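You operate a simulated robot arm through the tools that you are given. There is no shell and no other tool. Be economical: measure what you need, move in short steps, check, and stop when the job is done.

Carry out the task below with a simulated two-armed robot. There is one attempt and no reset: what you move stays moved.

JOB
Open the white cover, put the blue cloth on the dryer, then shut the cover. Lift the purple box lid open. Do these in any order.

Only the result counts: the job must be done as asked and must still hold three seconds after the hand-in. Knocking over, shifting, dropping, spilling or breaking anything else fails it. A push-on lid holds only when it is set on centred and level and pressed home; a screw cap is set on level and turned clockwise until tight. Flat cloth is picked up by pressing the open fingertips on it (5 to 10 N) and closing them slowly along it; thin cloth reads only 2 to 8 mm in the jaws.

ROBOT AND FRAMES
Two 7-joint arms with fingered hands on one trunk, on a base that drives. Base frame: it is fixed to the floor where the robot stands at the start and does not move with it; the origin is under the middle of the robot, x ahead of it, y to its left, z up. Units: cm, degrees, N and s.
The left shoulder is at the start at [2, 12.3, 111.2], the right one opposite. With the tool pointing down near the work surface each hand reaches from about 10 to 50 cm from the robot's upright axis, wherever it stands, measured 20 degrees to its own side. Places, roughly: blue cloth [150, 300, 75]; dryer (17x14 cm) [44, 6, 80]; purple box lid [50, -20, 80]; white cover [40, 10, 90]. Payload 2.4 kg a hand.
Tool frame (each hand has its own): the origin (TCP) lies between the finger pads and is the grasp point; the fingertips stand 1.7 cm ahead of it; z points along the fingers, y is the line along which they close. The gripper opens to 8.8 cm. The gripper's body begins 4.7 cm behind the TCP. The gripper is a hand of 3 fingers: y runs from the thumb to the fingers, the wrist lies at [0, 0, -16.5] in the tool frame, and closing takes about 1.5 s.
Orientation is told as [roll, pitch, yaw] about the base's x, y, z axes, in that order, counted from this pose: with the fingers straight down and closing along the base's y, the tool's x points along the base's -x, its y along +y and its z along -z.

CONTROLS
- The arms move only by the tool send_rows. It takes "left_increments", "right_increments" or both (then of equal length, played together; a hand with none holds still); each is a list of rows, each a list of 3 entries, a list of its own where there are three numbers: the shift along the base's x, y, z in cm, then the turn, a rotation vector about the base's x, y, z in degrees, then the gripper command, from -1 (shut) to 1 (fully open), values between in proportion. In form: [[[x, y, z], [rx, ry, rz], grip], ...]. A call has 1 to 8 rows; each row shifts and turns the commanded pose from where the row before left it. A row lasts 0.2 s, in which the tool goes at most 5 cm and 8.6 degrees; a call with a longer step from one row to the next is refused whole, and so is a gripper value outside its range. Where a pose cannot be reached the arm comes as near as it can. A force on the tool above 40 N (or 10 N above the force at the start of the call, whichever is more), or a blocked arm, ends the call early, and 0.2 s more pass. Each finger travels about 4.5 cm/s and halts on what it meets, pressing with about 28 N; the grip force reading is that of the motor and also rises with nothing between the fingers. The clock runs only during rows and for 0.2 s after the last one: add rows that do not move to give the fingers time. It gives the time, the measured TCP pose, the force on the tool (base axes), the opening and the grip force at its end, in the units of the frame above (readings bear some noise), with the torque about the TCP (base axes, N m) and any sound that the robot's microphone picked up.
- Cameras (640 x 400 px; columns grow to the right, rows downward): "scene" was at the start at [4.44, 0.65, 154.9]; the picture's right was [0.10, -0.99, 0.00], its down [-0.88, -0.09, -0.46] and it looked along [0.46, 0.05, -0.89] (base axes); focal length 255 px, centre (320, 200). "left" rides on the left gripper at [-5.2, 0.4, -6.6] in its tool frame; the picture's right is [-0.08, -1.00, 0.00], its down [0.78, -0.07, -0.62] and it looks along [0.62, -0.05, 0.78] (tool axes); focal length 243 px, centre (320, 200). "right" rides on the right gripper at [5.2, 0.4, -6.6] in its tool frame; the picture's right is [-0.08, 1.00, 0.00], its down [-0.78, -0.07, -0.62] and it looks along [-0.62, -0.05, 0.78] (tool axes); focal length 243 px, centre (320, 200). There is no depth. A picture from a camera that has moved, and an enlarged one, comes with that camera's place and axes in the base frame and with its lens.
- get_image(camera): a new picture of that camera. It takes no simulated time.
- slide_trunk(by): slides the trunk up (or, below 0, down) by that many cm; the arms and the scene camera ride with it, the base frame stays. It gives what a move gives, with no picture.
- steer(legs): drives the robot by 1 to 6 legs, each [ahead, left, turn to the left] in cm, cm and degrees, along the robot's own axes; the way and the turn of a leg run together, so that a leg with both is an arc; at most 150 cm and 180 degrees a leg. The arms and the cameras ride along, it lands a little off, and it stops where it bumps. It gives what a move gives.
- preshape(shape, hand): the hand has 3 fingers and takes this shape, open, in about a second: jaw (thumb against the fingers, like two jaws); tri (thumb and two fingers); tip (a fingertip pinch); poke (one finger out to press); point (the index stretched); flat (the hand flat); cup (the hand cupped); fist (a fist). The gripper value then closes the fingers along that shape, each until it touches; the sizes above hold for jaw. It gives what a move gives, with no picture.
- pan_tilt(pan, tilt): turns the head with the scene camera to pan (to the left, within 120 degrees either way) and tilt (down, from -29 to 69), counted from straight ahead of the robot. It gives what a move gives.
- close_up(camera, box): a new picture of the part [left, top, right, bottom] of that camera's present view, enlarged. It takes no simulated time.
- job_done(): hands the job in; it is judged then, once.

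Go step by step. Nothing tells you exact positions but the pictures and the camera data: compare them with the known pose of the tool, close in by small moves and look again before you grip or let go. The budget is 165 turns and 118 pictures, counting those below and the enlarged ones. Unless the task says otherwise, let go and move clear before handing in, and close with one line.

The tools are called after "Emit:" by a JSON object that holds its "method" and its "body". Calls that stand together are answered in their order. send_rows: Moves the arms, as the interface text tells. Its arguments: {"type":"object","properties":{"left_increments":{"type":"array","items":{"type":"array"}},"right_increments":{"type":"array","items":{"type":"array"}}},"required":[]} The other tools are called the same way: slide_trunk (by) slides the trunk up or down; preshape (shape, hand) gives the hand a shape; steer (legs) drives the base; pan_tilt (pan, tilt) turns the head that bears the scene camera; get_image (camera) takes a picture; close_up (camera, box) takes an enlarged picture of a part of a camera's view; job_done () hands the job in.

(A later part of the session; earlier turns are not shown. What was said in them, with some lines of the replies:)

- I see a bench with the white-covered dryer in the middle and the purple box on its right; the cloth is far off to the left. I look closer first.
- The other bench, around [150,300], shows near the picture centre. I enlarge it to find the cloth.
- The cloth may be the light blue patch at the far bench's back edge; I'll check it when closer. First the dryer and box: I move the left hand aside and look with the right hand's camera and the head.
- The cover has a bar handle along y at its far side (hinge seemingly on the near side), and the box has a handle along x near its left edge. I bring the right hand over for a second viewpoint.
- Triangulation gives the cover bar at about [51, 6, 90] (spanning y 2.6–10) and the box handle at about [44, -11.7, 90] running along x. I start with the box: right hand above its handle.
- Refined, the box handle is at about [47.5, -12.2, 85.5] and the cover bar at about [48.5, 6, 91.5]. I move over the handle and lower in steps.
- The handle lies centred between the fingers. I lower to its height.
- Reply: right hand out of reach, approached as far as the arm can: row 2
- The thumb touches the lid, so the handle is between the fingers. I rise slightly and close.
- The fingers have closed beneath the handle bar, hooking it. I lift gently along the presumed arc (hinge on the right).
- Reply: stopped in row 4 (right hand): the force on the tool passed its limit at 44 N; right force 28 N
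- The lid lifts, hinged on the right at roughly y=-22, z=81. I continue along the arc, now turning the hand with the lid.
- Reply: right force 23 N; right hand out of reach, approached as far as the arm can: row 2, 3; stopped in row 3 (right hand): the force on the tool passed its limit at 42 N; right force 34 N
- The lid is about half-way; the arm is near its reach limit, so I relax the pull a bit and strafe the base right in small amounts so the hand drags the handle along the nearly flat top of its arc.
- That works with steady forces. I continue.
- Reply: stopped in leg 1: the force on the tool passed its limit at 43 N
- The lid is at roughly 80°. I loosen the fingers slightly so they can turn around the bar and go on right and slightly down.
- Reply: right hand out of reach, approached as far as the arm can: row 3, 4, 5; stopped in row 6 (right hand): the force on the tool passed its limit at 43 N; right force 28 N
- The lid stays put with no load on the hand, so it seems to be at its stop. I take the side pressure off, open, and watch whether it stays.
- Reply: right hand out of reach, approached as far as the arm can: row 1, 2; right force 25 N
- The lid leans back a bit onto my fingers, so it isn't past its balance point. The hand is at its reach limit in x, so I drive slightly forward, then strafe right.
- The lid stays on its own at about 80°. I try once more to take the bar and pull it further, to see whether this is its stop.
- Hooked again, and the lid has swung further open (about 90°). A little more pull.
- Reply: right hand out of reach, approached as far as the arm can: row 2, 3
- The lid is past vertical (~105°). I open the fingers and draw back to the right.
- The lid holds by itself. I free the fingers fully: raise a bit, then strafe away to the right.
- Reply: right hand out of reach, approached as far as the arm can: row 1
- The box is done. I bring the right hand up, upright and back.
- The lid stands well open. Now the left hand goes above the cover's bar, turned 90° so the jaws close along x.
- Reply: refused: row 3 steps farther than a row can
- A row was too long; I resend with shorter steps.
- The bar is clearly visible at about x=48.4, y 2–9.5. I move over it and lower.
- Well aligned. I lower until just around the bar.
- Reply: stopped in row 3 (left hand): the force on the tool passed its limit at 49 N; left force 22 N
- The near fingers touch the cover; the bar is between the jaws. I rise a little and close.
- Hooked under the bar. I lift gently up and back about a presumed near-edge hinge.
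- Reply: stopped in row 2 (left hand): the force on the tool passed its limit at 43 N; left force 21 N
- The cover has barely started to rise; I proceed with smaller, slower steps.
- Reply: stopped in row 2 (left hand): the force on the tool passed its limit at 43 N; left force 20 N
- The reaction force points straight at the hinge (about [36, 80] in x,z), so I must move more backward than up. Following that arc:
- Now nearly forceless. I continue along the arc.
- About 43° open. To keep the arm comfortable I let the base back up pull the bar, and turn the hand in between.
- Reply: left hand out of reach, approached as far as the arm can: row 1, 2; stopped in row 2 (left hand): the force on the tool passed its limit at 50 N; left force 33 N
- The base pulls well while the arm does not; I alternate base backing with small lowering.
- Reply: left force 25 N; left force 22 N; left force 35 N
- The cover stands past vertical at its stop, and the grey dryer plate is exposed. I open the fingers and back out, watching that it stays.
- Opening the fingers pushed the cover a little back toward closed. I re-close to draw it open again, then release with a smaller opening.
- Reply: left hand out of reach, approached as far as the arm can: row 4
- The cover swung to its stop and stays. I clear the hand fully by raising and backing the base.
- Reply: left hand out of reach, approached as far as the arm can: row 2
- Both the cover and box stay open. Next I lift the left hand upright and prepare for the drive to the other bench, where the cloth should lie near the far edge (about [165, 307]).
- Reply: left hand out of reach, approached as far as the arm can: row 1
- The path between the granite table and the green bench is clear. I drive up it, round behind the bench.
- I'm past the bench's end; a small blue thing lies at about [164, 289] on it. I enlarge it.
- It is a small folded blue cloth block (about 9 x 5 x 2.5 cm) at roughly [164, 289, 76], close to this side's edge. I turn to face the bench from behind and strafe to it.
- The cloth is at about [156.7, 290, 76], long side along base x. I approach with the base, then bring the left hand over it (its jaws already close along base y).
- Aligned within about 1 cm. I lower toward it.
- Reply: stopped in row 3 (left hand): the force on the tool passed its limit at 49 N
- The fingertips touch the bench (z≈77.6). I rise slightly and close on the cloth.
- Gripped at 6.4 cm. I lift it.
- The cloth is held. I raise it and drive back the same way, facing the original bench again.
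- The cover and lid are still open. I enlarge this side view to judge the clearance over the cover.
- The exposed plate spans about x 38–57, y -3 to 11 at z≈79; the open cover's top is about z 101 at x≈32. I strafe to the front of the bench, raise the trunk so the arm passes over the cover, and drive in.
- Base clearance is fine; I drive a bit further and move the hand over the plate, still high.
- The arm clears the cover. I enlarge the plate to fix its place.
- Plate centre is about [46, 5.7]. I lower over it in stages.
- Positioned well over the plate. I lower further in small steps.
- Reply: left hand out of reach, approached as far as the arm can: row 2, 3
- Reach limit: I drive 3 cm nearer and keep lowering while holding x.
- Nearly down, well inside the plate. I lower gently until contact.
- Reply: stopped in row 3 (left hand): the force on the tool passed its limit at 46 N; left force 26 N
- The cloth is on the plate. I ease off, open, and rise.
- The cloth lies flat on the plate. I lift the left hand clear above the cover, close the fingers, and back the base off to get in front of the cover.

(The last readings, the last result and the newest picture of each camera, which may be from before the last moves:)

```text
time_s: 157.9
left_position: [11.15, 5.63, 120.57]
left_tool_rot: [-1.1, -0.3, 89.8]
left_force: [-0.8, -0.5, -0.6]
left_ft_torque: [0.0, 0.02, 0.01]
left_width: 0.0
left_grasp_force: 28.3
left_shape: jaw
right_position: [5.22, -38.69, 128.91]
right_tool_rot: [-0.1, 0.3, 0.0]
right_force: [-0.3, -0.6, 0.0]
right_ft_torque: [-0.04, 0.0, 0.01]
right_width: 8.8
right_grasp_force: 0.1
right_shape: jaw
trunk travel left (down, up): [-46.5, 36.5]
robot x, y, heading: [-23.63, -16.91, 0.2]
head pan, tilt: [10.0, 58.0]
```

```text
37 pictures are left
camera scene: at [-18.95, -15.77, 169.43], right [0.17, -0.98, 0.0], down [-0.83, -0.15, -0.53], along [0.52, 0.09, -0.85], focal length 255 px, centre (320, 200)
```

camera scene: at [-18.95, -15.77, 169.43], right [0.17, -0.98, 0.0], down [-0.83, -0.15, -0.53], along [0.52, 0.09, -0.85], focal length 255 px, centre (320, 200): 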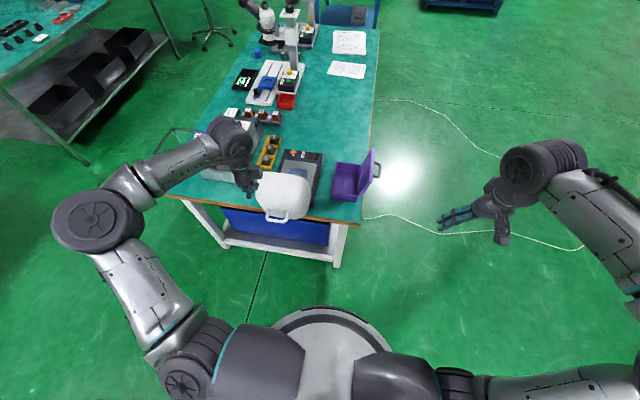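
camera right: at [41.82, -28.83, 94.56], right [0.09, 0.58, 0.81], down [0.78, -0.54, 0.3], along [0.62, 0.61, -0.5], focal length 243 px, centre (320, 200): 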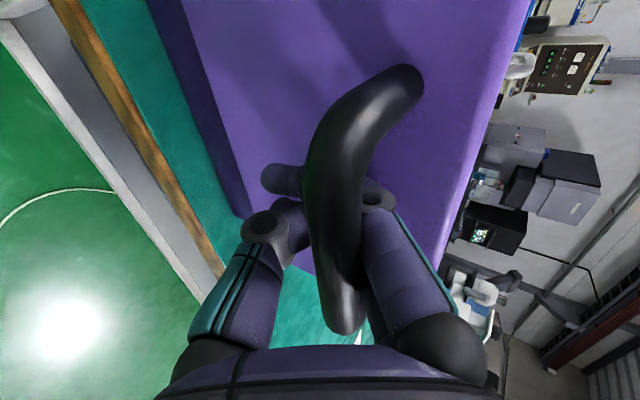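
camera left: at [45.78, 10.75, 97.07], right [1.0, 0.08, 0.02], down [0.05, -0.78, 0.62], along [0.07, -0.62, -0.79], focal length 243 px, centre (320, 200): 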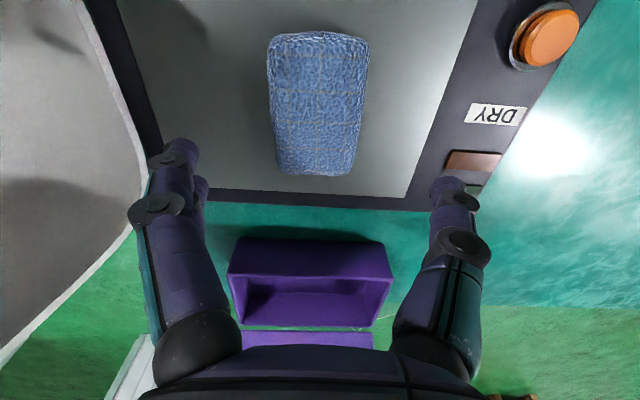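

Now I lower the closed hand to z≈100 in front of the cover's upper face and advance with the base until it pushes.

Emit:
{"method": "send_rows", "body": {"left_increments": [[[0, 0, -4], [0, 0, 0], -1], [[0, 0, -4], [0, 0, 0], -1], [[0, 0, -4], [0, 0, 0], -1], [[0, 0, -4], [0, 0, 0], -1], [[0, 0, -4], [0, 0, 0], -1], [[0, 0, 0], [0, 0, 0], -1]]}}

Emit:
{"method": "steer", "body": {"legs": [[7, 0, 0]]}}

Emit:
{"method": "close_up", "body": {"camera": "scene", "box": [180, 130, 380, 270]}}

Emit:
{"method": "get_image", "body": {"camera": "left"}}

```text
time_s: 159.3
left_position: [11.01, 5.52, 100.48]
left_tool_rot: [-1.0, -0.2, 90.0]
left_force: [0.5, 0.6, -0.1]
left_ft_torque: [0.0, -0.02, 0.03]
left_width: 0.0
left_grasp_force: 28.0
left_shape: jaw
right_position: [5.34, -38.71, 128.92]
right_tool_rot: [0.0, 0.3, 0.0]
right_force: [-0.3, 1.3, -0.1]
right_ft_torque: [0.02, -0.03, -0.06]
right_width: 8.79
right_grasp_force: 0.0
right_shape: jaw
trunk travel left (down, up): [-46.5, 36.5]
robot x, y, heading: [-24.04, -16.45, 0.0]
head pan, tilt: [10.0, 58.0]
```

```text
time_s: 160.3
left_position: [18.31, 5.5, 100.55]
left_tool_rot: [-1.0, -0.3, 90.0]
left_force: [-0.7, -1.0, -0.5]
left_ft_torque: [0.02, -0.03, -0.01]
left_width: 0.0
left_grasp_force: 27.9
left_shape: jaw
right_position: [12.68, -38.59, 128.78]
right_tool_rot: [0.0, 0.4, -0.1]
right_force: [0.8, 0.8, 0.0]
right_ft_torque: [-0.01, 0.0, 0.01]
right_width: 8.79
right_grasp_force: 0.1
right_shape: jaw
trunk travel left (down, up): [-46.5, 36.5]
robot x, y, heading: [-16.46, -16.61, 0.1]
head pan, tilt: [10.0, 58.0]
```

```text
2.86 times, centred on (280, 200) of scene
camera zoom: at [-11.48, -15.75, 169.42], right [0.18, -0.98, 0.0], down [-0.84, -0.15, -0.53], along [0.52, 0.09, -0.85], focal length 729 px, centre (434, 200)
```

zoom: 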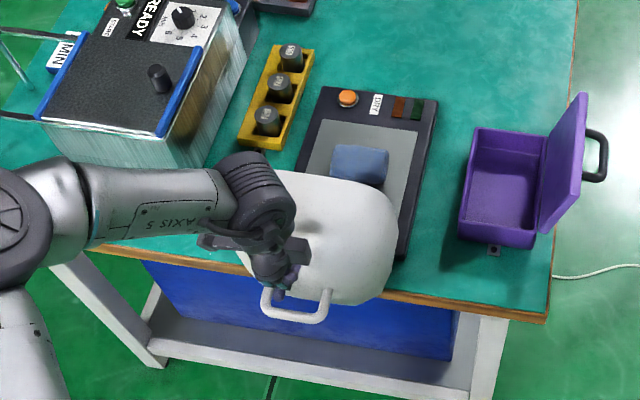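

```text
35 pictures are left
camera left: at [17.71, 10.61, 107.08], right [1.0, 0.08, 0.02], down [0.06, -0.78, 0.62], along [0.07, -0.62, -0.79], focal length 243 px, centre (320, 200)
```

left: 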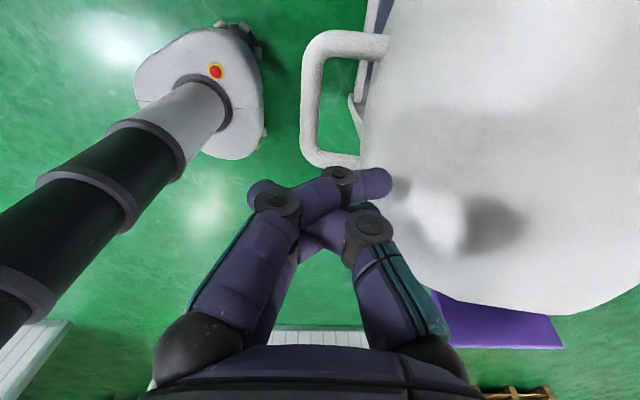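

The fingers are right at the cover's face above the bar. I push forward with the base.

Emit:
{"method": "steer", "body": {"legs": [[5, 0, 0]]}}

Emit:
{"method": "close_up", "body": {"camera": "scene", "box": [180, 150, 380, 290]}}

```text
time_s: 161.2
left_position: [23.2, 5.54, 100.67]
left_tool_rot: [-1.1, -0.3, 90.0]
left_force: [-5.0, 1.2, 8.6]
left_ft_torque: [-0.02, -0.2, 0.06]
left_width: 0.0
left_grasp_force: 27.9
left_shape: jaw
right_position: [17.59, -38.62, 128.9]
right_tool_rot: [0.2, 0.2, 0.0]
right_force: [-0.1, -0.8, -0.2]
right_ft_torque: [0.0, -0.04, -0.02]
right_width: 8.8
right_grasp_force: 0.0
right_shape: jaw
trunk travel left (down, up): [-46.5, 36.5]
robot x, y, heading: [-11.57, -16.99, 0.3]
head pan, tilt: [10.0, 58.0]
```

```text
2.86 times, centred on (280, 220) of scene
camera zoom: at [-6.6, -15.77, 169.44], right [0.18, -0.98, 0.0], down [-0.83, -0.15, -0.53], along [0.52, 0.09, -0.85], focal length 729 px, centre (434, 143)
```

zoom: 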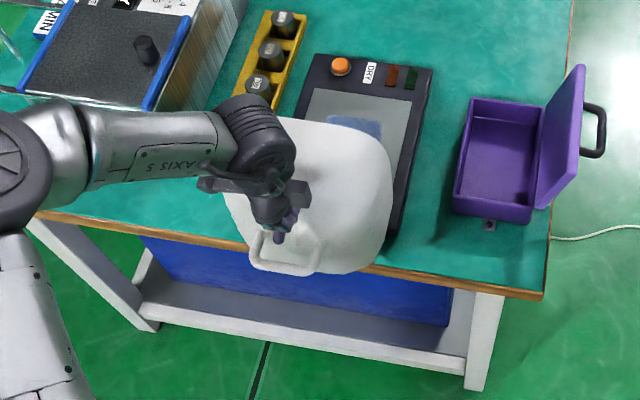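

The cover is swinging toward closed with low force. I continue.

Emit:
{"method": "steer", "body": {"legs": [[5, 0, 0]]}}

Emit:
{"method": "close_up", "body": {"camera": "scene", "box": [180, 150, 380, 290]}}

```text
time_s: 162.2
left_position: [28.2, 5.55, 100.54]
left_tool_rot: [-1.0, -0.3, 90.1]
left_force: [-1.6, 0.0, 1.2]
left_ft_torque: [0.03, -0.05, 0.01]
left_width: 0.0
left_grasp_force: 28.2
left_shape: jaw
right_position: [22.77, -38.58, 128.83]
right_tool_rot: [0.0, 0.5, 0.1]
right_force: [0.9, -0.1, -0.3]
right_ft_torque: [0.01, 0.03, 0.04]
right_width: 8.79
right_grasp_force: 0.0
right_shape: jaw
trunk travel left (down, up): [-46.5, 36.5]
robot x, y, heading: [-6.37, -16.84, 0.3]
head pan, tilt: [10.0, 58.0]
```

```text
2.86 times, centred on (280, 220) of scene
camera zoom: at [-1.44, -15.72, 169.42], right [0.18, -0.98, 0.0], down [-0.84, -0.15, -0.53], along [0.52, 0.09, -0.85], focal length 729 px, centre (434, 143)
```

zoom: 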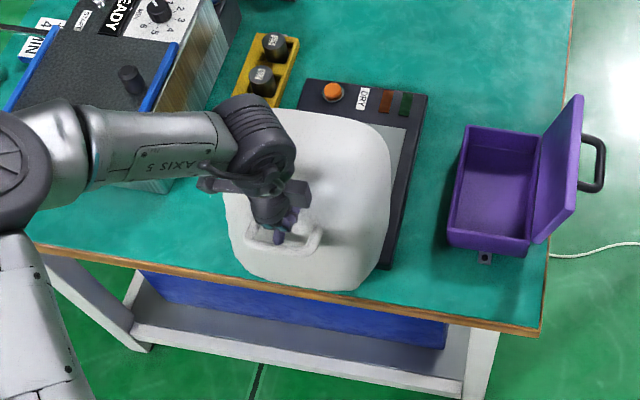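

The fingers are now behind the bar. I lower slightly to stay behind it and push on.

Emit:
{"method": "send_rows", "body": {"left_increments": [[[0, 0, -0.6], [0, 0, 0], -1], [[0, 0, -0.4], [0, 0, 0], -1], [[0, 0, 0], [0, 0, 0], -1]]}}

Emit:
{"method": "steer", "body": {"legs": [[5, 0, 0]]}}

Emit:
{"method": "close_up", "body": {"camera": "scene", "box": [180, 150, 380, 290]}}

```text
time_s: 163.0
left_position: [27.81, 5.45, 99.71]
left_tool_rot: [-1.2, -0.2, 90.2]
left_force: [-6.4, 1.0, 16.7]
left_ft_torque: [-0.05, -0.03, 0.01]
left_width: 0.0
left_grasp_force: 28.0
left_shape: jaw
right_position: [22.32, -38.47, 128.86]
right_tool_rot: [0.1, 0.2, -0.1]
right_force: [0.8, -0.9, -0.4]
right_ft_torque: [0.02, 0.02, -0.02]
right_width: 8.79
right_grasp_force: 0.0
right_shape: jaw
trunk travel left (down, up): [-46.5, 36.5]
robot x, y, heading: [-6.66, -16.94, 0.1]
head pan, tilt: [10.0, 58.0]
```

```text
time_s: 163.8
left_position: [31.05, 5.4, 100.1]
left_tool_rot: [-1.6, -0.2, 90.2]
left_force: [-5.2, 0.8, 27.1]
left_ft_torque: [-0.01, 0.25, -0.01]
left_width: 0.0
left_grasp_force: 28.4
left_shape: jaw
right_position: [25.26, -38.59, 128.95]
right_tool_rot: [0.1, 0.1, 0.0]
right_force: [0.2, -0.8, -0.5]
right_ft_torque: [0.0, -0.02, -0.01]
right_width: 8.81
right_grasp_force: 0.0
right_shape: jaw
trunk travel left (down, up): [-46.5, 36.5]
robot x, y, heading: [-3.66, -16.9, 0.4]
head pan, tilt: [10.0, 58.0]
stopped in leg 1: the force on the tool passed its limit at 46 N (the readings are from after the stop); the commanded pose is now the measured one
```

```text
2.86 times, centred on (280, 220) of scene
camera zoom: at [0.94, -15.77, 169.44], right [0.18, -0.98, 0.0], down [-0.83, -0.15, -0.53], along [0.52, 0.1, -0.85], focal length 729 px, centre (434, 143)
```

zoom: 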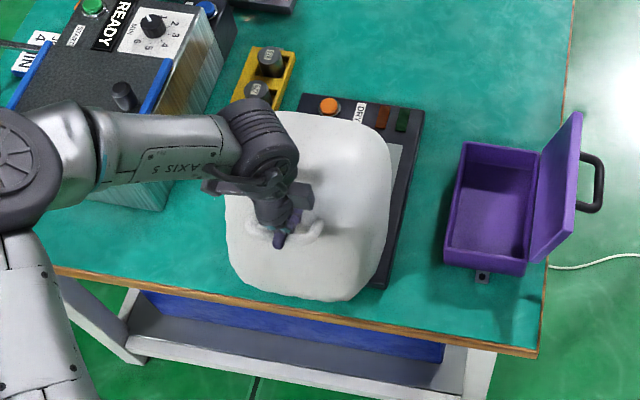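

The fingertips press down on the cover; I raise a bit and then move forward with the arm.

Emit:
{"method": "send_rows", "body": {"left_increments": [[[0, 0, 0.8], [0, 0, 0], -1], [[0, 0, 0.5], [0, 0, 0], -1], [[1, 0, 0], [0, 0, 0], -1], [[1, 0, 0], [0, 0, 0], -1], [[1, 0, 0], [0, 0, 0], -1], [[1, 0, -0.2], [0, 0, 0], -1], [[1, 0, -0.2], [0, 0, 0], -1]]}}

Emit:
{"method": "close_up", "body": {"camera": "scene", "box": [180, 150, 380, 290]}}

Emit:
{"method": "get_image", "body": {"camera": "left"}}

```text
time_s: 165.4
left_position: [36.22, 5.43, 100.83]
left_tool_rot: [-1.4, -0.2, 90.1]
left_force: [-0.2, 2.1, 17.3]
left_ft_torque: [0.01, 0.32, -0.03]
left_width: 0.03
left_grasp_force: 28.2
left_shape: jaw
right_position: [25.3, -38.62, 128.78]
right_tool_rot: [0.1, 0.1, 0.1]
right_force: [-0.3, 0.8, 0.3]
right_ft_torque: [-0.01, -0.01, -0.02]
right_width: 8.76
right_grasp_force: 0.0
right_shape: jaw
trunk travel left (down, up): [-46.5, 36.5]
robot x, y, heading: [-3.84, -16.75, 0.2]
head pan, tilt: [10.0, 58.0]
```

```text
2.86 times, centred on (280, 220) of scene
camera zoom: at [1.1, -15.73, 169.45], right [0.18, -0.98, 0.0], down [-0.83, -0.15, -0.53], along [0.52, 0.09, -0.85], focal length 729 px, centre (434, 143)
```

zoom: 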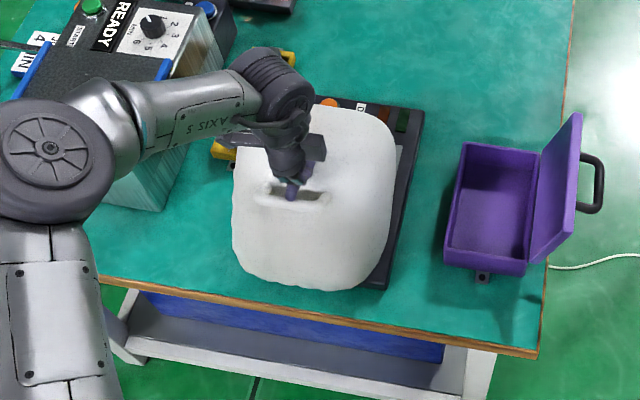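

```text
30 pictures are left
camera left: at [35.56, 10.61, 107.37], right [1.0, 0.09, 0.03], down [0.05, -0.78, 0.62], along [0.07, -0.62, -0.78], focal length 243 px, centre (320, 200)
```

left: 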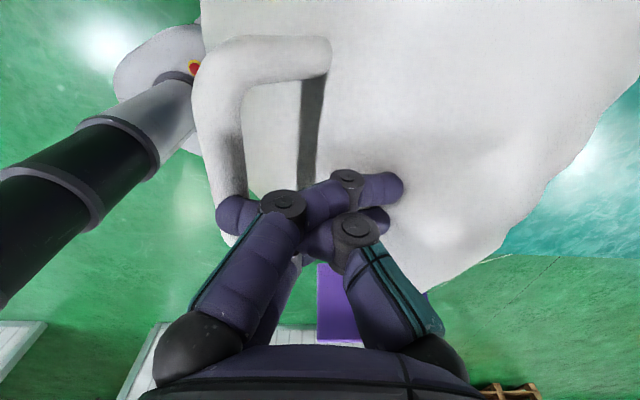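

The fingers now bear on the face beyond the bar with the cover around 50°. I push on with the base.

Emit:
{"method": "steer", "body": {"legs": [[4, 0, 0]]}}

Emit:
{"method": "send_rows", "body": {"left_increments": [[[1, 0, 0], [0, 0, 0], -1], [[1, 0, 0], [0, 0, 0], -1], [[1, 0, 0], [0, 0, 0], -1], [[1, 0, -0.2], [0, 0, 0], -1], [[0, 0, 0], [0, 0, 0], -1]]}}

Emit:
{"method": "close_up", "body": {"camera": "scene", "box": [180, 150, 380, 290]}}

```text
time_s: 166.3
left_position: [40.37, 5.48, 100.66]
left_tool_rot: [-1.3, -0.2, 90.1]
left_force: [0.6, 1.5, 9.4]
left_ft_torque: [0.0, 0.3, -0.02]
left_width: 0.0
left_grasp_force: 28.0
left_shape: jaw
right_position: [29.75, -38.55, 128.81]
right_tool_rot: [0.1, 0.3, 0.1]
right_force: [-0.1, -0.8, -0.8]
right_ft_torque: [0.0, 0.0, -0.02]
right_width: 8.79
right_grasp_force: 0.0
right_shape: jaw
trunk travel left (down, up): [-46.5, 36.5]
robot x, y, heading: [0.35, -16.78, 0.3]
head pan, tilt: [10.0, 58.0]
```

```text
time_s: 167.5
left_position: [44.31, 5.48, 100.54]
left_tool_rot: [-1.2, -0.2, 90.0]
left_force: [-0.8, 0.0, -0.1]
left_ft_torque: [-0.01, -0.01, 0.01]
left_width: 0.01
left_grasp_force: 27.7
left_shape: jaw
right_position: [29.57, -38.49, 128.91]
right_tool_rot: [0.1, 0.3, 0.1]
right_force: [-1.1, 0.3, -0.3]
right_ft_torque: [-0.02, -0.01, -0.01]
right_width: 8.78
right_grasp_force: 0.0
right_shape: jaw
trunk travel left (down, up): [-46.5, 36.5]
robot x, y, heading: [0.18, -16.64, 0.2]
head pan, tilt: [10.0, 58.0]
```

```text
2.86 times, centred on (280, 220) of scene
camera zoom: at [5.31, -15.67, 169.43], right [0.18, -0.98, 0.0], down [-0.83, -0.15, -0.53], along [0.52, 0.09, -0.85], focal length 729 px, centre (434, 143)
```

zoom: 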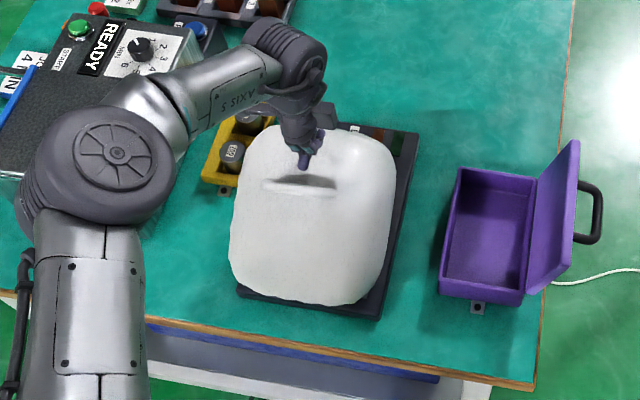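

The cover is down to ~25°. I move nearer and press down on its far part.

Emit:
{"method": "steer", "body": {"legs": [[4, 0, 0]]}}

Emit:
{"method": "send_rows", "body": {"left_increments": [[[0.5, 0, -1], [0, 0, 0], -1], [[0.5, 0, -1], [0, 0, 0], -1], [[0.5, 0, -1], [0, 0, 0], -1], [[0, 0, -1], [0, 0, 0], -1], [[0, 0, 0], [0, 0, 0], -1]]}}

Emit:
{"method": "close_up", "body": {"camera": "scene", "box": [180, 150, 380, 290]}}

```text
time_s: 168.4
left_position: [48.62, 5.47, 100.56]
left_tool_rot: [-1.3, -0.3, 90.1]
left_force: [-0.8, -0.1, -1.2]
left_ft_torque: [0.0, -0.01, -0.01]
left_width: 0.0
left_grasp_force: 28.3
left_shape: jaw
right_position: [33.78, -38.6, 128.81]
right_tool_rot: [0.1, 0.5, 0.0]
right_force: [0.4, -0.4, 0.1]
right_ft_torque: [-0.01, 0.04, -0.02]
right_width: 8.79
right_grasp_force: 0.0
right_shape: jaw
trunk travel left (down, up): [-46.5, 36.5]
robot x, y, heading: [4.7, -16.89, 0.0]
head pan, tilt: [10.0, 58.0]
```

```text
time_s: 169.6
left_position: [49.86, 5.27, 96.61]
left_tool_rot: [-1.3, -0.2, 90.0]
left_force: [0.9, 0.0, -0.3]
left_ft_torque: [-0.05, 0.02, 0.04]
left_width: 0.0
left_grasp_force: 27.9
left_shape: jaw
right_position: [33.63, -38.39, 128.85]
right_tool_rot: [0.0, 0.2, 0.0]
right_force: [-0.3, -0.2, 0.5]
right_ft_torque: [-0.02, -0.02, 0.02]
right_width: 8.82
right_grasp_force: 0.2
right_shape: jaw
trunk travel left (down, up): [-46.5, 36.5]
robot x, y, heading: [5.24, -16.74, 0.3]
head pan, tilt: [10.0, 58.0]
```

```text
2.86 times, centred on (280, 220) of scene
camera zoom: at [9.41, -15.67, 169.43], right [0.18, -0.98, 0.0], down [-0.83, -0.15, -0.53], along [0.52, 0.09, -0.85], focal length 729 px, centre (434, 143)
```

zoom: 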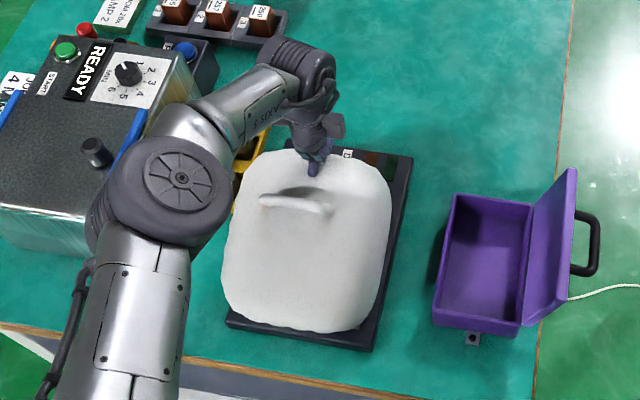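

Emit:
{"method": "send_rows", "body": {"left_increments": [[[0, 0, -1], [0, 0, 0], -1], [[0, 0, -1], [0, 0, 0], -1], [[0, 0, -0.7], [0, 0, 0], -1], [[0, 0, -0.6], [0, 0, 0], -1], [[0, 0, -0.5], [0, 0, 0], -1], [[0, 0, 0], [0, 0, 0], -1]]}}

Emit:
{"method": "close_up", "body": {"camera": "scene", "box": [180, 150, 380, 290]}}

Emit:
{"method": "get_image", "body": {"camera": "left"}}

```text
time_s: 171.0
left_position: [50.0, 5.28, 92.81]
left_tool_rot: [-1.4, -0.2, 90.1]
left_force: [5.6, -0.2, 3.6]
left_ft_torque: [0.03, 0.21, -0.02]
left_width: 0.01
left_grasp_force: 27.9
left_shape: jaw
right_position: [33.58, -38.63, 128.91]
right_tool_rot: [0.1, 0.2, -0.1]
right_force: [-0.1, -0.5, 0.0]
right_ft_torque: [0.01, -0.02, -0.04]
right_width: 8.79
right_grasp_force: 0.0
right_shape: jaw
trunk travel left (down, up): [-46.5, 36.5]
robot x, y, heading: [4.87, -16.93, 0.1]
head pan, tilt: [10.0, 58.0]
```

```text
2.86 times, centred on (280, 220) of scene
camera zoom: at [9.49, -15.69, 169.43], right [0.18, -0.98, 0.0], down [-0.83, -0.15, -0.53], along [0.52, 0.09, -0.85], focal length 729 px, centre (434, 143)
```

zoom: 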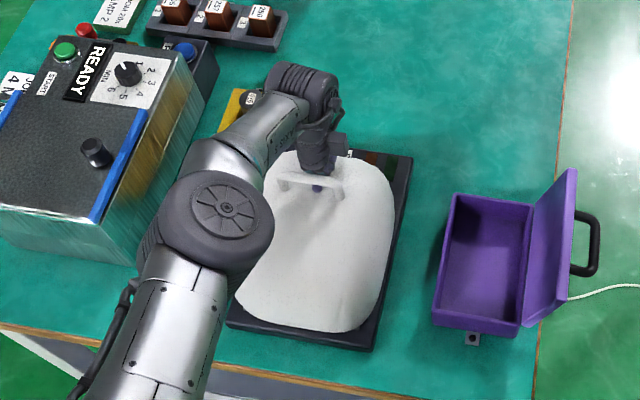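

```text
26 pictures are left
camera left: at [49.39, 10.47, 99.28], right [1.0, 0.09, 0.02], down [0.05, -0.78, 0.62], along [0.07, -0.62, -0.78], focal length 243 px, centre (320, 200)
```

left: 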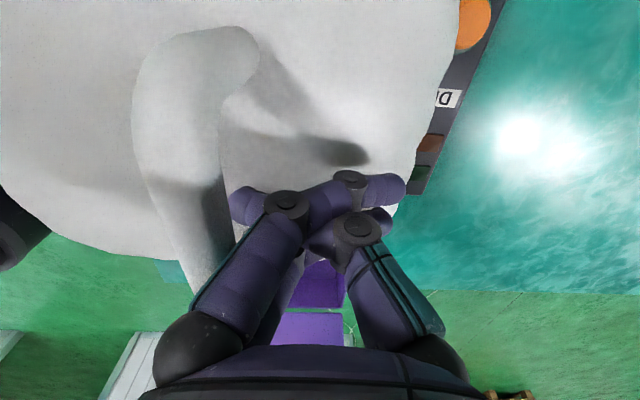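

The cover is nearly shut. I press further down, gently, until it seats.

Emit:
{"method": "send_rows", "body": {"left_increments": [[[0, 0, -0.4], [0, 0, 0], -1], [[0, 0, -0.4], [0, 0, 0], -1], [[0, 0, -0.4], [0, 0, 0], -1], [[0, 0, -0.4], [0, 0, 0], -1], [[0, 0, 0], [0, 0, 0], -1]]}}

Emit:
{"method": "close_up", "body": {"camera": "scene", "box": [180, 150, 380, 290]}}

```text
time_s: 171.8
left_position: [50.19, 5.38, 92.08]
left_tool_rot: [-2.2, -0.1, 90.2]
left_force: [9.0, -1.4, 7.8]
left_ft_torque: [0.07, 0.53, 0.0]
left_width: 0.01
left_grasp_force: 28.0
left_shape: jaw
right_position: [33.7, -38.52, 128.89]
right_tool_rot: [0.2, 0.2, -0.1]
right_force: [1.1, 0.8, -0.3]
right_ft_torque: [0.01, 0.0, -0.01]
right_width: 8.77
right_grasp_force: 0.0
right_shape: jaw
trunk travel left (down, up): [-46.5, 36.5]
robot x, y, heading: [4.78, -17.16, 0.2]
head pan, tilt: [10.0, 58.0]
stopped in row 3 (left hand): the force on the tool passed its limit at 44 N (the readings are from after the stop); the commanded pose is now the measured one
```

```text
2.86 times, centred on (280, 220) of scene
camera zoom: at [9.45, -15.72, 169.42], right [0.18, -0.98, 0.0], down [-0.83, -0.15, -0.53], along [0.52, 0.09, -0.85], focal length 729 px, centre (434, 143)
```

zoom: 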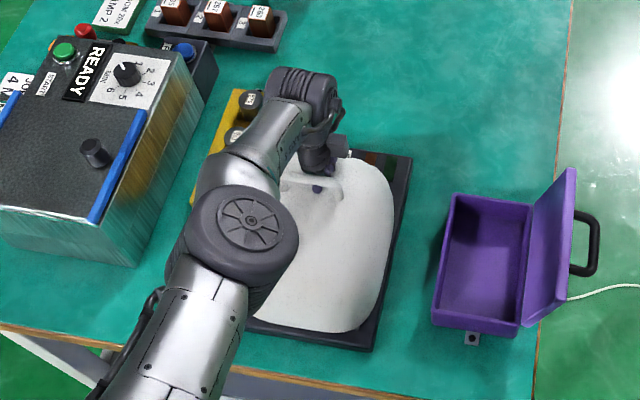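

It stopped firmly. I lift the hand to inspect whether the cover is seated.

Emit:
{"method": "send_rows", "body": {"left_increments": [[[0.5, 0, 1], [0, 0, 0], -1], [[0, 0, 3], [0, 0, 0], -1], [[0, 0, 4], [0, 0, 0], -1], [[0, 0, 4], [0, 0, 0], -1], [[0, 0, 4], [0, 0, 0], -1], [[0, 0, 0], [0, 0, 0], -1]]}}

Emit:
{"method": "get_image", "body": {"camera": "left"}}

Emit:
{"method": "close_up", "body": {"camera": "scene", "box": [180, 150, 380, 290]}}

```text
time_s: 173.2
left_position: [50.54, 5.73, 108.03]
left_tool_rot: [-1.8, -0.2, 90.2]
left_force: [0.0, -1.4, -0.7]
left_ft_torque: [0.01, 0.03, -0.02]
left_width: 0.0
left_grasp_force: 27.8
left_shape: jaw
right_position: [33.67, -38.45, 128.83]
right_tool_rot: [0.0, 0.3, -0.1]
right_force: [0.3, 0.3, -0.8]
right_ft_torque: [0.02, -0.05, 0.01]
right_width: 8.8
right_grasp_force: 0.0
right_shape: jaw
trunk travel left (down, up): [-46.5, 36.5]
robot x, y, heading: [4.47, -16.76, 0.2]
head pan, tilt: [10.0, 58.0]
```

```text
24 pictures are left
camera left: at [49.92, 10.85, 114.48], right [1.0, 0.09, 0.03], down [0.05, -0.78, 0.62], along [0.08, -0.62, -0.78], focal length 243 px, centre (320, 200)
```

left: 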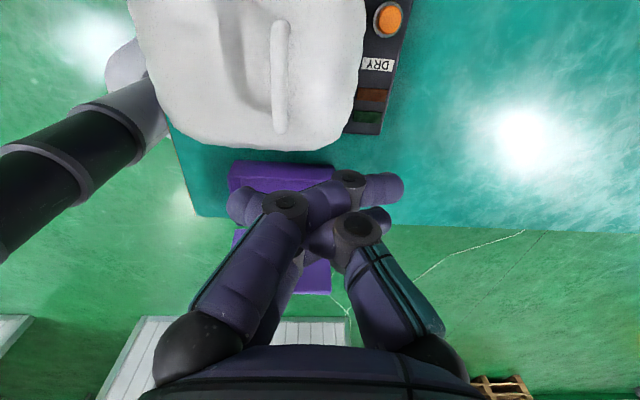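

```text
2.86 times, centred on (280, 220) of scene
camera zoom: at [9.47, -15.66, 169.43], right [0.18, -0.98, 0.0], down [-0.83, -0.15, -0.53], along [0.52, 0.09, -0.85], focal length 729 px, centre (434, 143)
```

zoom: 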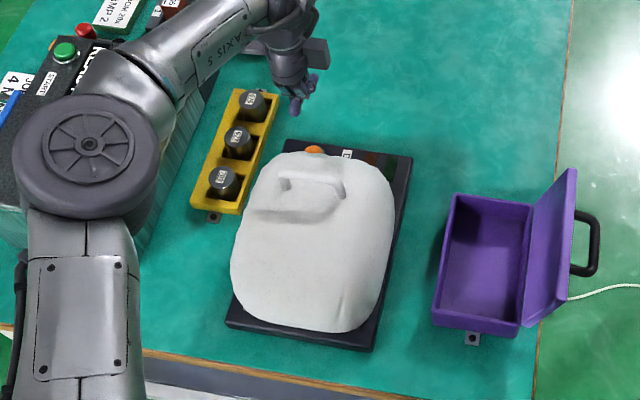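

The cover looks shut. To verify, I press at x≈44.5, where the shut cover earlier met my fingertips at z≈91.6 (TCP 93.3).

Emit:
{"method": "send_rows", "body": {"left_increments": [[[-2, 0, -2], [0, 0, 0], -1], [[-2, 0, -3], [0, 0, 0], -1], [[-2, 0, -4], [0, 0, 0], -1], [[0, 0, -2.5], [0, 0, 0], -1], [[0, 0, -1], [0, 0, 0], -1], [[0, 0, -0.6], [0, 0, 0], -1], [[0, 0, -0.6], [0, 0, 0], -1], [[0, 0, -0.6], [0, 0, 0], -1]]}}

Emit:
{"method": "get_image", "body": {"camera": "left"}}

```text
time_s: 175.0
left_position: [44.58, 5.39, 93.7]
left_tool_rot: [-1.8, -0.3, 90.1]
left_force: [-1.1, 1.0, 0.0]
left_ft_torque: [0.03, -0.01, -0.01]
left_width: 0.0
left_grasp_force: 28.0
left_shape: jaw
right_position: [33.64, -38.49, 128.85]
right_tool_rot: [0.1, 0.3, -0.1]
right_force: [0.1, -0.4, 0.2]
right_ft_torque: [0.03, -0.01, -0.02]
right_width: 8.79
right_grasp_force: 0.0
right_shape: jaw
trunk travel left (down, up): [-46.5, 36.5]
robot x, y, heading: [4.49, -17.06, -0.1]
head pan, tilt: [10.0, 58.0]
```

```text
22 pictures are left
camera left: at [43.95, 10.54, 100.15], right [1.0, 0.09, 0.03], down [0.05, -0.78, 0.62], along [0.08, -0.62, -0.78], focal length 243 px, centre (320, 200)
```

left: 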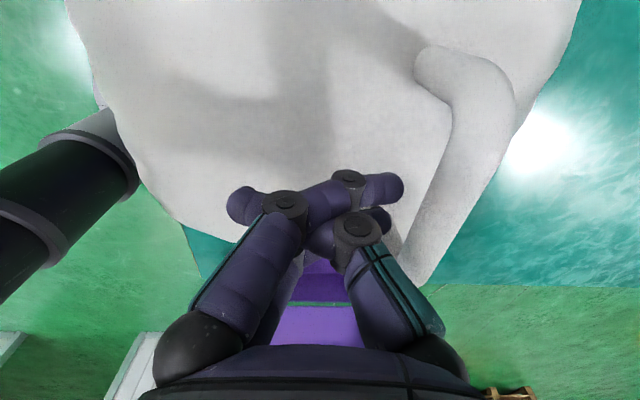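

No contact yet at 93.7, so the cover isn't standing high. I continue down in small steps to press it.

Emit:
{"method": "send_rows", "body": {"left_increments": [[[0, 0, -0.4], [0, 0, 0], -1], [[0, 0, -0.4], [0, 0, 0], -1], [[0, 0, -0.4], [0, 0, 0], -1], [[0, 0, -0.4], [0, 0, 0], -1], [[0, 0, -0.4], [0, 0, 0], -1], [[0, 0, 0], [0, 0, 0], -1]]}}

```text
time_s: 176.4
left_position: [44.61, 5.36, 91.74]
left_tool_rot: [-2.1, -0.2, 90.1]
left_force: [-0.9, 1.5, 5.7]
left_ft_torque: [0.01, -0.11, 0.04]
left_width: 0.0
left_grasp_force: 28.3
left_shape: jaw
right_position: [33.55, -38.48, 128.81]
right_tool_rot: [0.1, 0.2, 0.0]
right_force: [0.4, -0.1, 0.2]
right_ft_torque: [-0.01, -0.01, -0.02]
right_width: 8.78
right_grasp_force: 0.0
right_shape: jaw
trunk travel left (down, up): [-46.5, 36.5]
robot x, y, heading: [4.6, -16.8, 0.0]
head pan, tilt: [10.0, 58.0]
```

Contact at about 91.8 now; I press a little more to see that it is solid.

Emit:
{"method": "send_rows", "body": {"left_increments": [[[0, 0, -0.4], [0, 0, 0], -1], [[0, 0, -0.4], [0, 0, 0], -1], [[0, 0, -0.4], [0, 0, 0], -1], [[0, 0, 0], [0, 0, 0], -1]]}}

Emit:
{"method": "get_image", "body": {"camera": "left"}}

```text
time_s: 177.1
left_position: [44.68, 5.39, 91.42]
left_tool_rot: [-2.5, 0.0, 90.3]
left_force: [-8.0, 0.2, 29.9]
left_ft_torque: [-0.03, -0.26, -0.02]
left_width: 0.0
left_grasp_force: 27.4
left_shape: jaw
right_position: [33.33, -38.57, 129.01]
right_tool_rot: [0.2, 0.1, 0.1]
right_force: [0.4, -0.6, -0.2]
right_ft_torque: [0.01, -0.02, 0.01]
right_width: 8.8
right_grasp_force: 0.1
right_shape: jaw
trunk travel left (down, up): [-46.5, 36.5]
robot x, y, heading: [4.61, -16.52, 0.3]
head pan, tilt: [10.0, 58.0]
stopped in row 3 (left hand): the force on the tool passed its limit at 44 N (the readings are from after the stop); the commanded pose is now the measured one
```

```text
21 pictures are left
camera left: at [43.96, 10.48, 97.86], right [0.99, 0.09, 0.04], down [0.04, -0.78, 0.62], along [0.09, -0.62, -0.78], focal length 243 px, centre (320, 200)
```

left: 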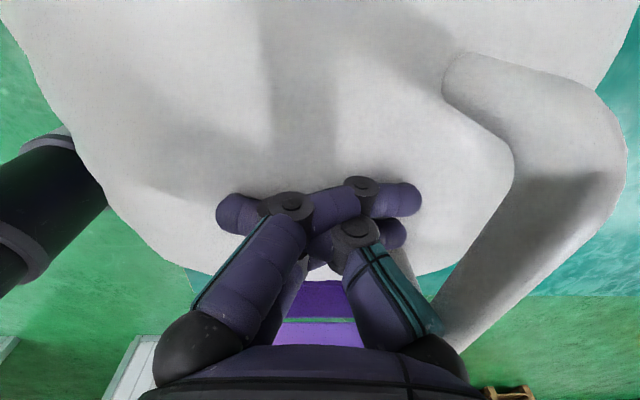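

It is solid under 44 N. I withdraw upward, back off and check everything.

Emit:
{"method": "send_rows", "body": {"left_increments": [[[0, 0, 1], [0, 0, 0], -1], [[0, 0, 4], [0, 0, 0], -1], [[0, 0, 4], [0, 0, 0], -1], [[0, 0, 4], [0, 0, 0], -1], [[0, 0, 4], [0, 0, 0], -1], [[0, 0, 4], [0, 0, 0], -1], [[-2, 0, 4], [0, 0, 0], -1], [[-3, 0, 2], [0, 0, 0], -1]]}}

Emit:
{"method": "steer", "body": {"legs": [[-30, 0, 0]]}}

Emit:
{"method": "slide_trunk", "body": {"by": -30}}

Emit:
{"method": "pan_tilt", "body": {"pan": 10, "tilt": 40}}

Emit:
{"method": "get_image", "body": {"camera": "scene"}}

```text
time_s: 178.9
left_position: [39.47, 5.22, 118.21]
left_tool_rot: [-2.2, -0.1, 90.3]
left_force: [0.6, 0.0, 0.8]
left_ft_torque: [0.0, -0.02, 0.01]
left_width: 0.01
left_grasp_force: 27.9
left_shape: jaw
right_position: [33.64, -38.46, 128.98]
right_tool_rot: [-0.1, 0.2, 0.1]
right_force: [0.4, -0.5, -0.5]
right_ft_torque: [0.02, 0.02, -0.02]
right_width: 8.8
right_grasp_force: 0.0
right_shape: jaw
trunk travel left (down, up): [-46.5, 36.5]
robot x, y, heading: [4.57, -17.01, 0.2]
head pan, tilt: [10.0, 58.0]
```

```text
time_s: 180.9
left_position: [9.47, 5.08, 118.13]
left_tool_rot: [-2.1, 0.0, 90.3]
left_force: [-0.1, 0.7, -0.4]
left_ft_torque: [-0.01, 0.01, 0.03]
left_width: 0.0
left_grasp_force: 28.1
left_shape: jaw
right_position: [3.41, -38.63, 128.92]
right_tool_rot: [0.1, 0.3, -0.1]
right_force: [-0.4, -0.4, -0.2]
right_ft_torque: [0.0, 0.03, 0.0]
right_width: 8.81
right_grasp_force: 0.2
right_shape: jaw
trunk travel left (down, up): [-46.5, 36.5]
robot x, y, heading: [-25.26, -16.84, 0.2]
head pan, tilt: [10.0, 58.0]
```

```text
time_s: 183.9
left_position: [9.54, 5.18, 88.29]
left_tool_rot: [-2.2, -0.1, 90.2]
left_force: [1.0, 0.6, 0.4]
left_ft_torque: [-0.03, 0.0, 0.01]
left_width: 0.01
left_grasp_force: 28.1
left_shape: jaw
right_position: [3.43, -38.65, 98.92]
right_tool_rot: [0.1, 0.2, 0.0]
right_force: [0.1, -0.4, -0.1]
right_ft_torque: [-0.02, -0.01, 0.02]
right_width: 8.79
right_grasp_force: 0.0
right_shape: jaw
trunk travel left (down, up): [-16.5, 66.5]
robot x, y, heading: [-25.72, -17.24, -0.2]
head pan, tilt: [10.0, 58.0]
```

```text
time_s: 184.7
left_position: [9.57, 5.06, 88.32]
left_tool_rot: [-2.2, -0.2, 90.2]
left_force: [-0.9, -0.6, 0.4]
left_ft_torque: [-0.01, -0.01, 0.0]
left_width: 0.0
left_grasp_force: 28.3
left_shape: jaw
right_position: [3.49, -38.52, 98.77]
right_tool_rot: [0.1, 0.2, -0.1]
right_force: [-0.6, 0.2, 0.2]
right_ft_torque: [0.02, -0.01, -0.01]
right_width: 8.78
right_grasp_force: 0.0
right_shape: jaw
trunk travel left (down, up): [-16.5, 66.5]
robot x, y, heading: [-25.88, -17.09, 0.2]
head pan, tilt: [10.0, 40.0]
```

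```text
20 pictures are left
camera scene: at [-19.11, -15.45, 141.86], right [0.18, -0.98, 0.0], down [-0.63, -0.11, -0.77], along [0.75, 0.13, -0.64], focal length 255 px, centre (320, 200)
```

scene: 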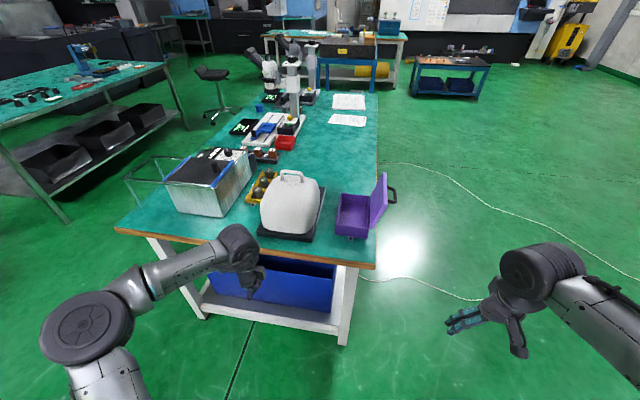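

From the front all looks right. I move to the right for a side view of the cover's seam.

Emit:
{"method": "steer", "body": {"legs": [[0, -60, 0], [20, 0, 0]]}}

Emit:
{"method": "slide_trunk", "body": {"by": -14}}

Emit:
{"method": "pan_tilt", "body": {"pan": 55, "tilt": 28}}

Emit:
{"method": "get_image", "body": {"camera": "scene"}}

```text
time_s: 189.3
left_position: [30.06, -53.51, 88.09]
left_tool_rot: [-2.2, -0.1, 90.4]
left_force: [-0.3, -0.3, 0.6]
left_ft_torque: [-0.06, -0.01, -0.02]
left_width: 0.0
left_grasp_force: 28.2
left_shape: jaw
right_position: [24.18, -97.22, 98.84]
right_tool_rot: [0.2, 0.3, 0.1]
right_force: [-0.2, -0.2, 1.0]
right_ft_torque: [0.0, 0.0, 0.02]
right_width: 8.8
right_grasp_force: 0.1
right_shape: jaw
trunk travel left (down, up): [-16.5, 66.5]
robot x, y, heading: [-5.12, -75.87, 0.2]
head pan, tilt: [10.0, 40.0]
```

```text
time_s: 191.0
left_position: [30.14, -53.62, 74.15]
left_tool_rot: [-2.2, -0.2, 90.3]
left_force: [-0.6, 0.9, 0.5]
left_ft_torque: [0.0, -0.01, 0.03]
left_width: 0.0
left_grasp_force: 27.9
left_shape: jaw
right_position: [24.02, -97.27, 84.9]
right_tool_rot: [0.0, 0.2, 0.2]
right_force: [0.2, -0.7, -0.9]
right_ft_torque: [0.02, 0.0, -0.01]
right_width: 8.77
right_grasp_force: 0.1
right_shape: jaw
trunk travel left (down, up): [-2.5, 80.5]
robot x, y, heading: [-5.01, -75.19, 0.0]
head pan, tilt: [10.0, 40.0]
```

```text
time_s: 192.1
left_position: [30.06, -53.4, 74.02]
left_tool_rot: [-2.2, -0.1, 90.4]
left_force: [-1.1, 0.1, -0.7]
left_ft_torque: [0.0, 0.01, 0.02]
left_width: 0.0
left_grasp_force: 28.3
left_shape: jaw
right_position: [24.08, -97.2, 84.87]
right_tool_rot: [0.2, 0.2, 0.1]
right_force: [-0.4, -0.2, -0.2]
right_ft_torque: [0.03, -0.01, -0.03]
right_width: 8.76
right_grasp_force: 0.1
right_shape: jaw
trunk travel left (down, up): [-2.5, 80.5]
robot x, y, heading: [-4.92, -75.77, 0.3]
head pan, tilt: [55.0, 28.0]
```

```text
19 pictures are left
camera scene: at [-1.73, -68.13, 129.72], right [0.82, -0.57, 0.0], down [-0.27, -0.39, -0.88], along [0.5, 0.73, -0.47], focal length 255 px, centre (320, 200)
```

scene: 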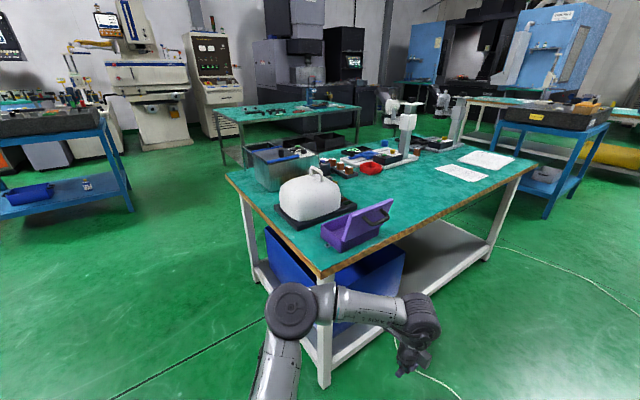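

Emit:
{"method": "close_up", "body": {"camera": "scene", "box": [260, 155, 400, 255]}}

```text
4.00 times, centred on (330, 205) of scene
camera zoom: at [-1.73, -68.13, 129.72], right [0.82, -0.57, 0.0], down [-0.27, -0.39, -0.88], along [0.5, 0.73, -0.47], focal length 1021 px, centre (280, 180)
```

zoom: 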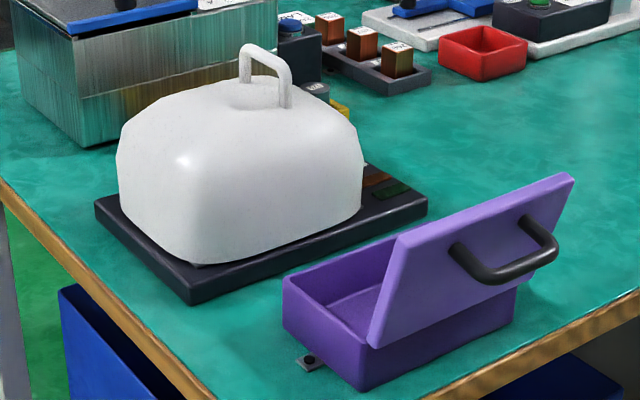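

The cover sits flush on the dryer with the cloth inside, the purple lid stands open past vertical, and both hands are clear.

Emit:
{"method": "job_done", "body": {}}

```text
The job is handed in.
```

The white cover was opened, the blue cloth laid on the dryer plate and the cover shut again, and the purple box lid stands open past vertical. The job is handed in, and no result has come back yet.
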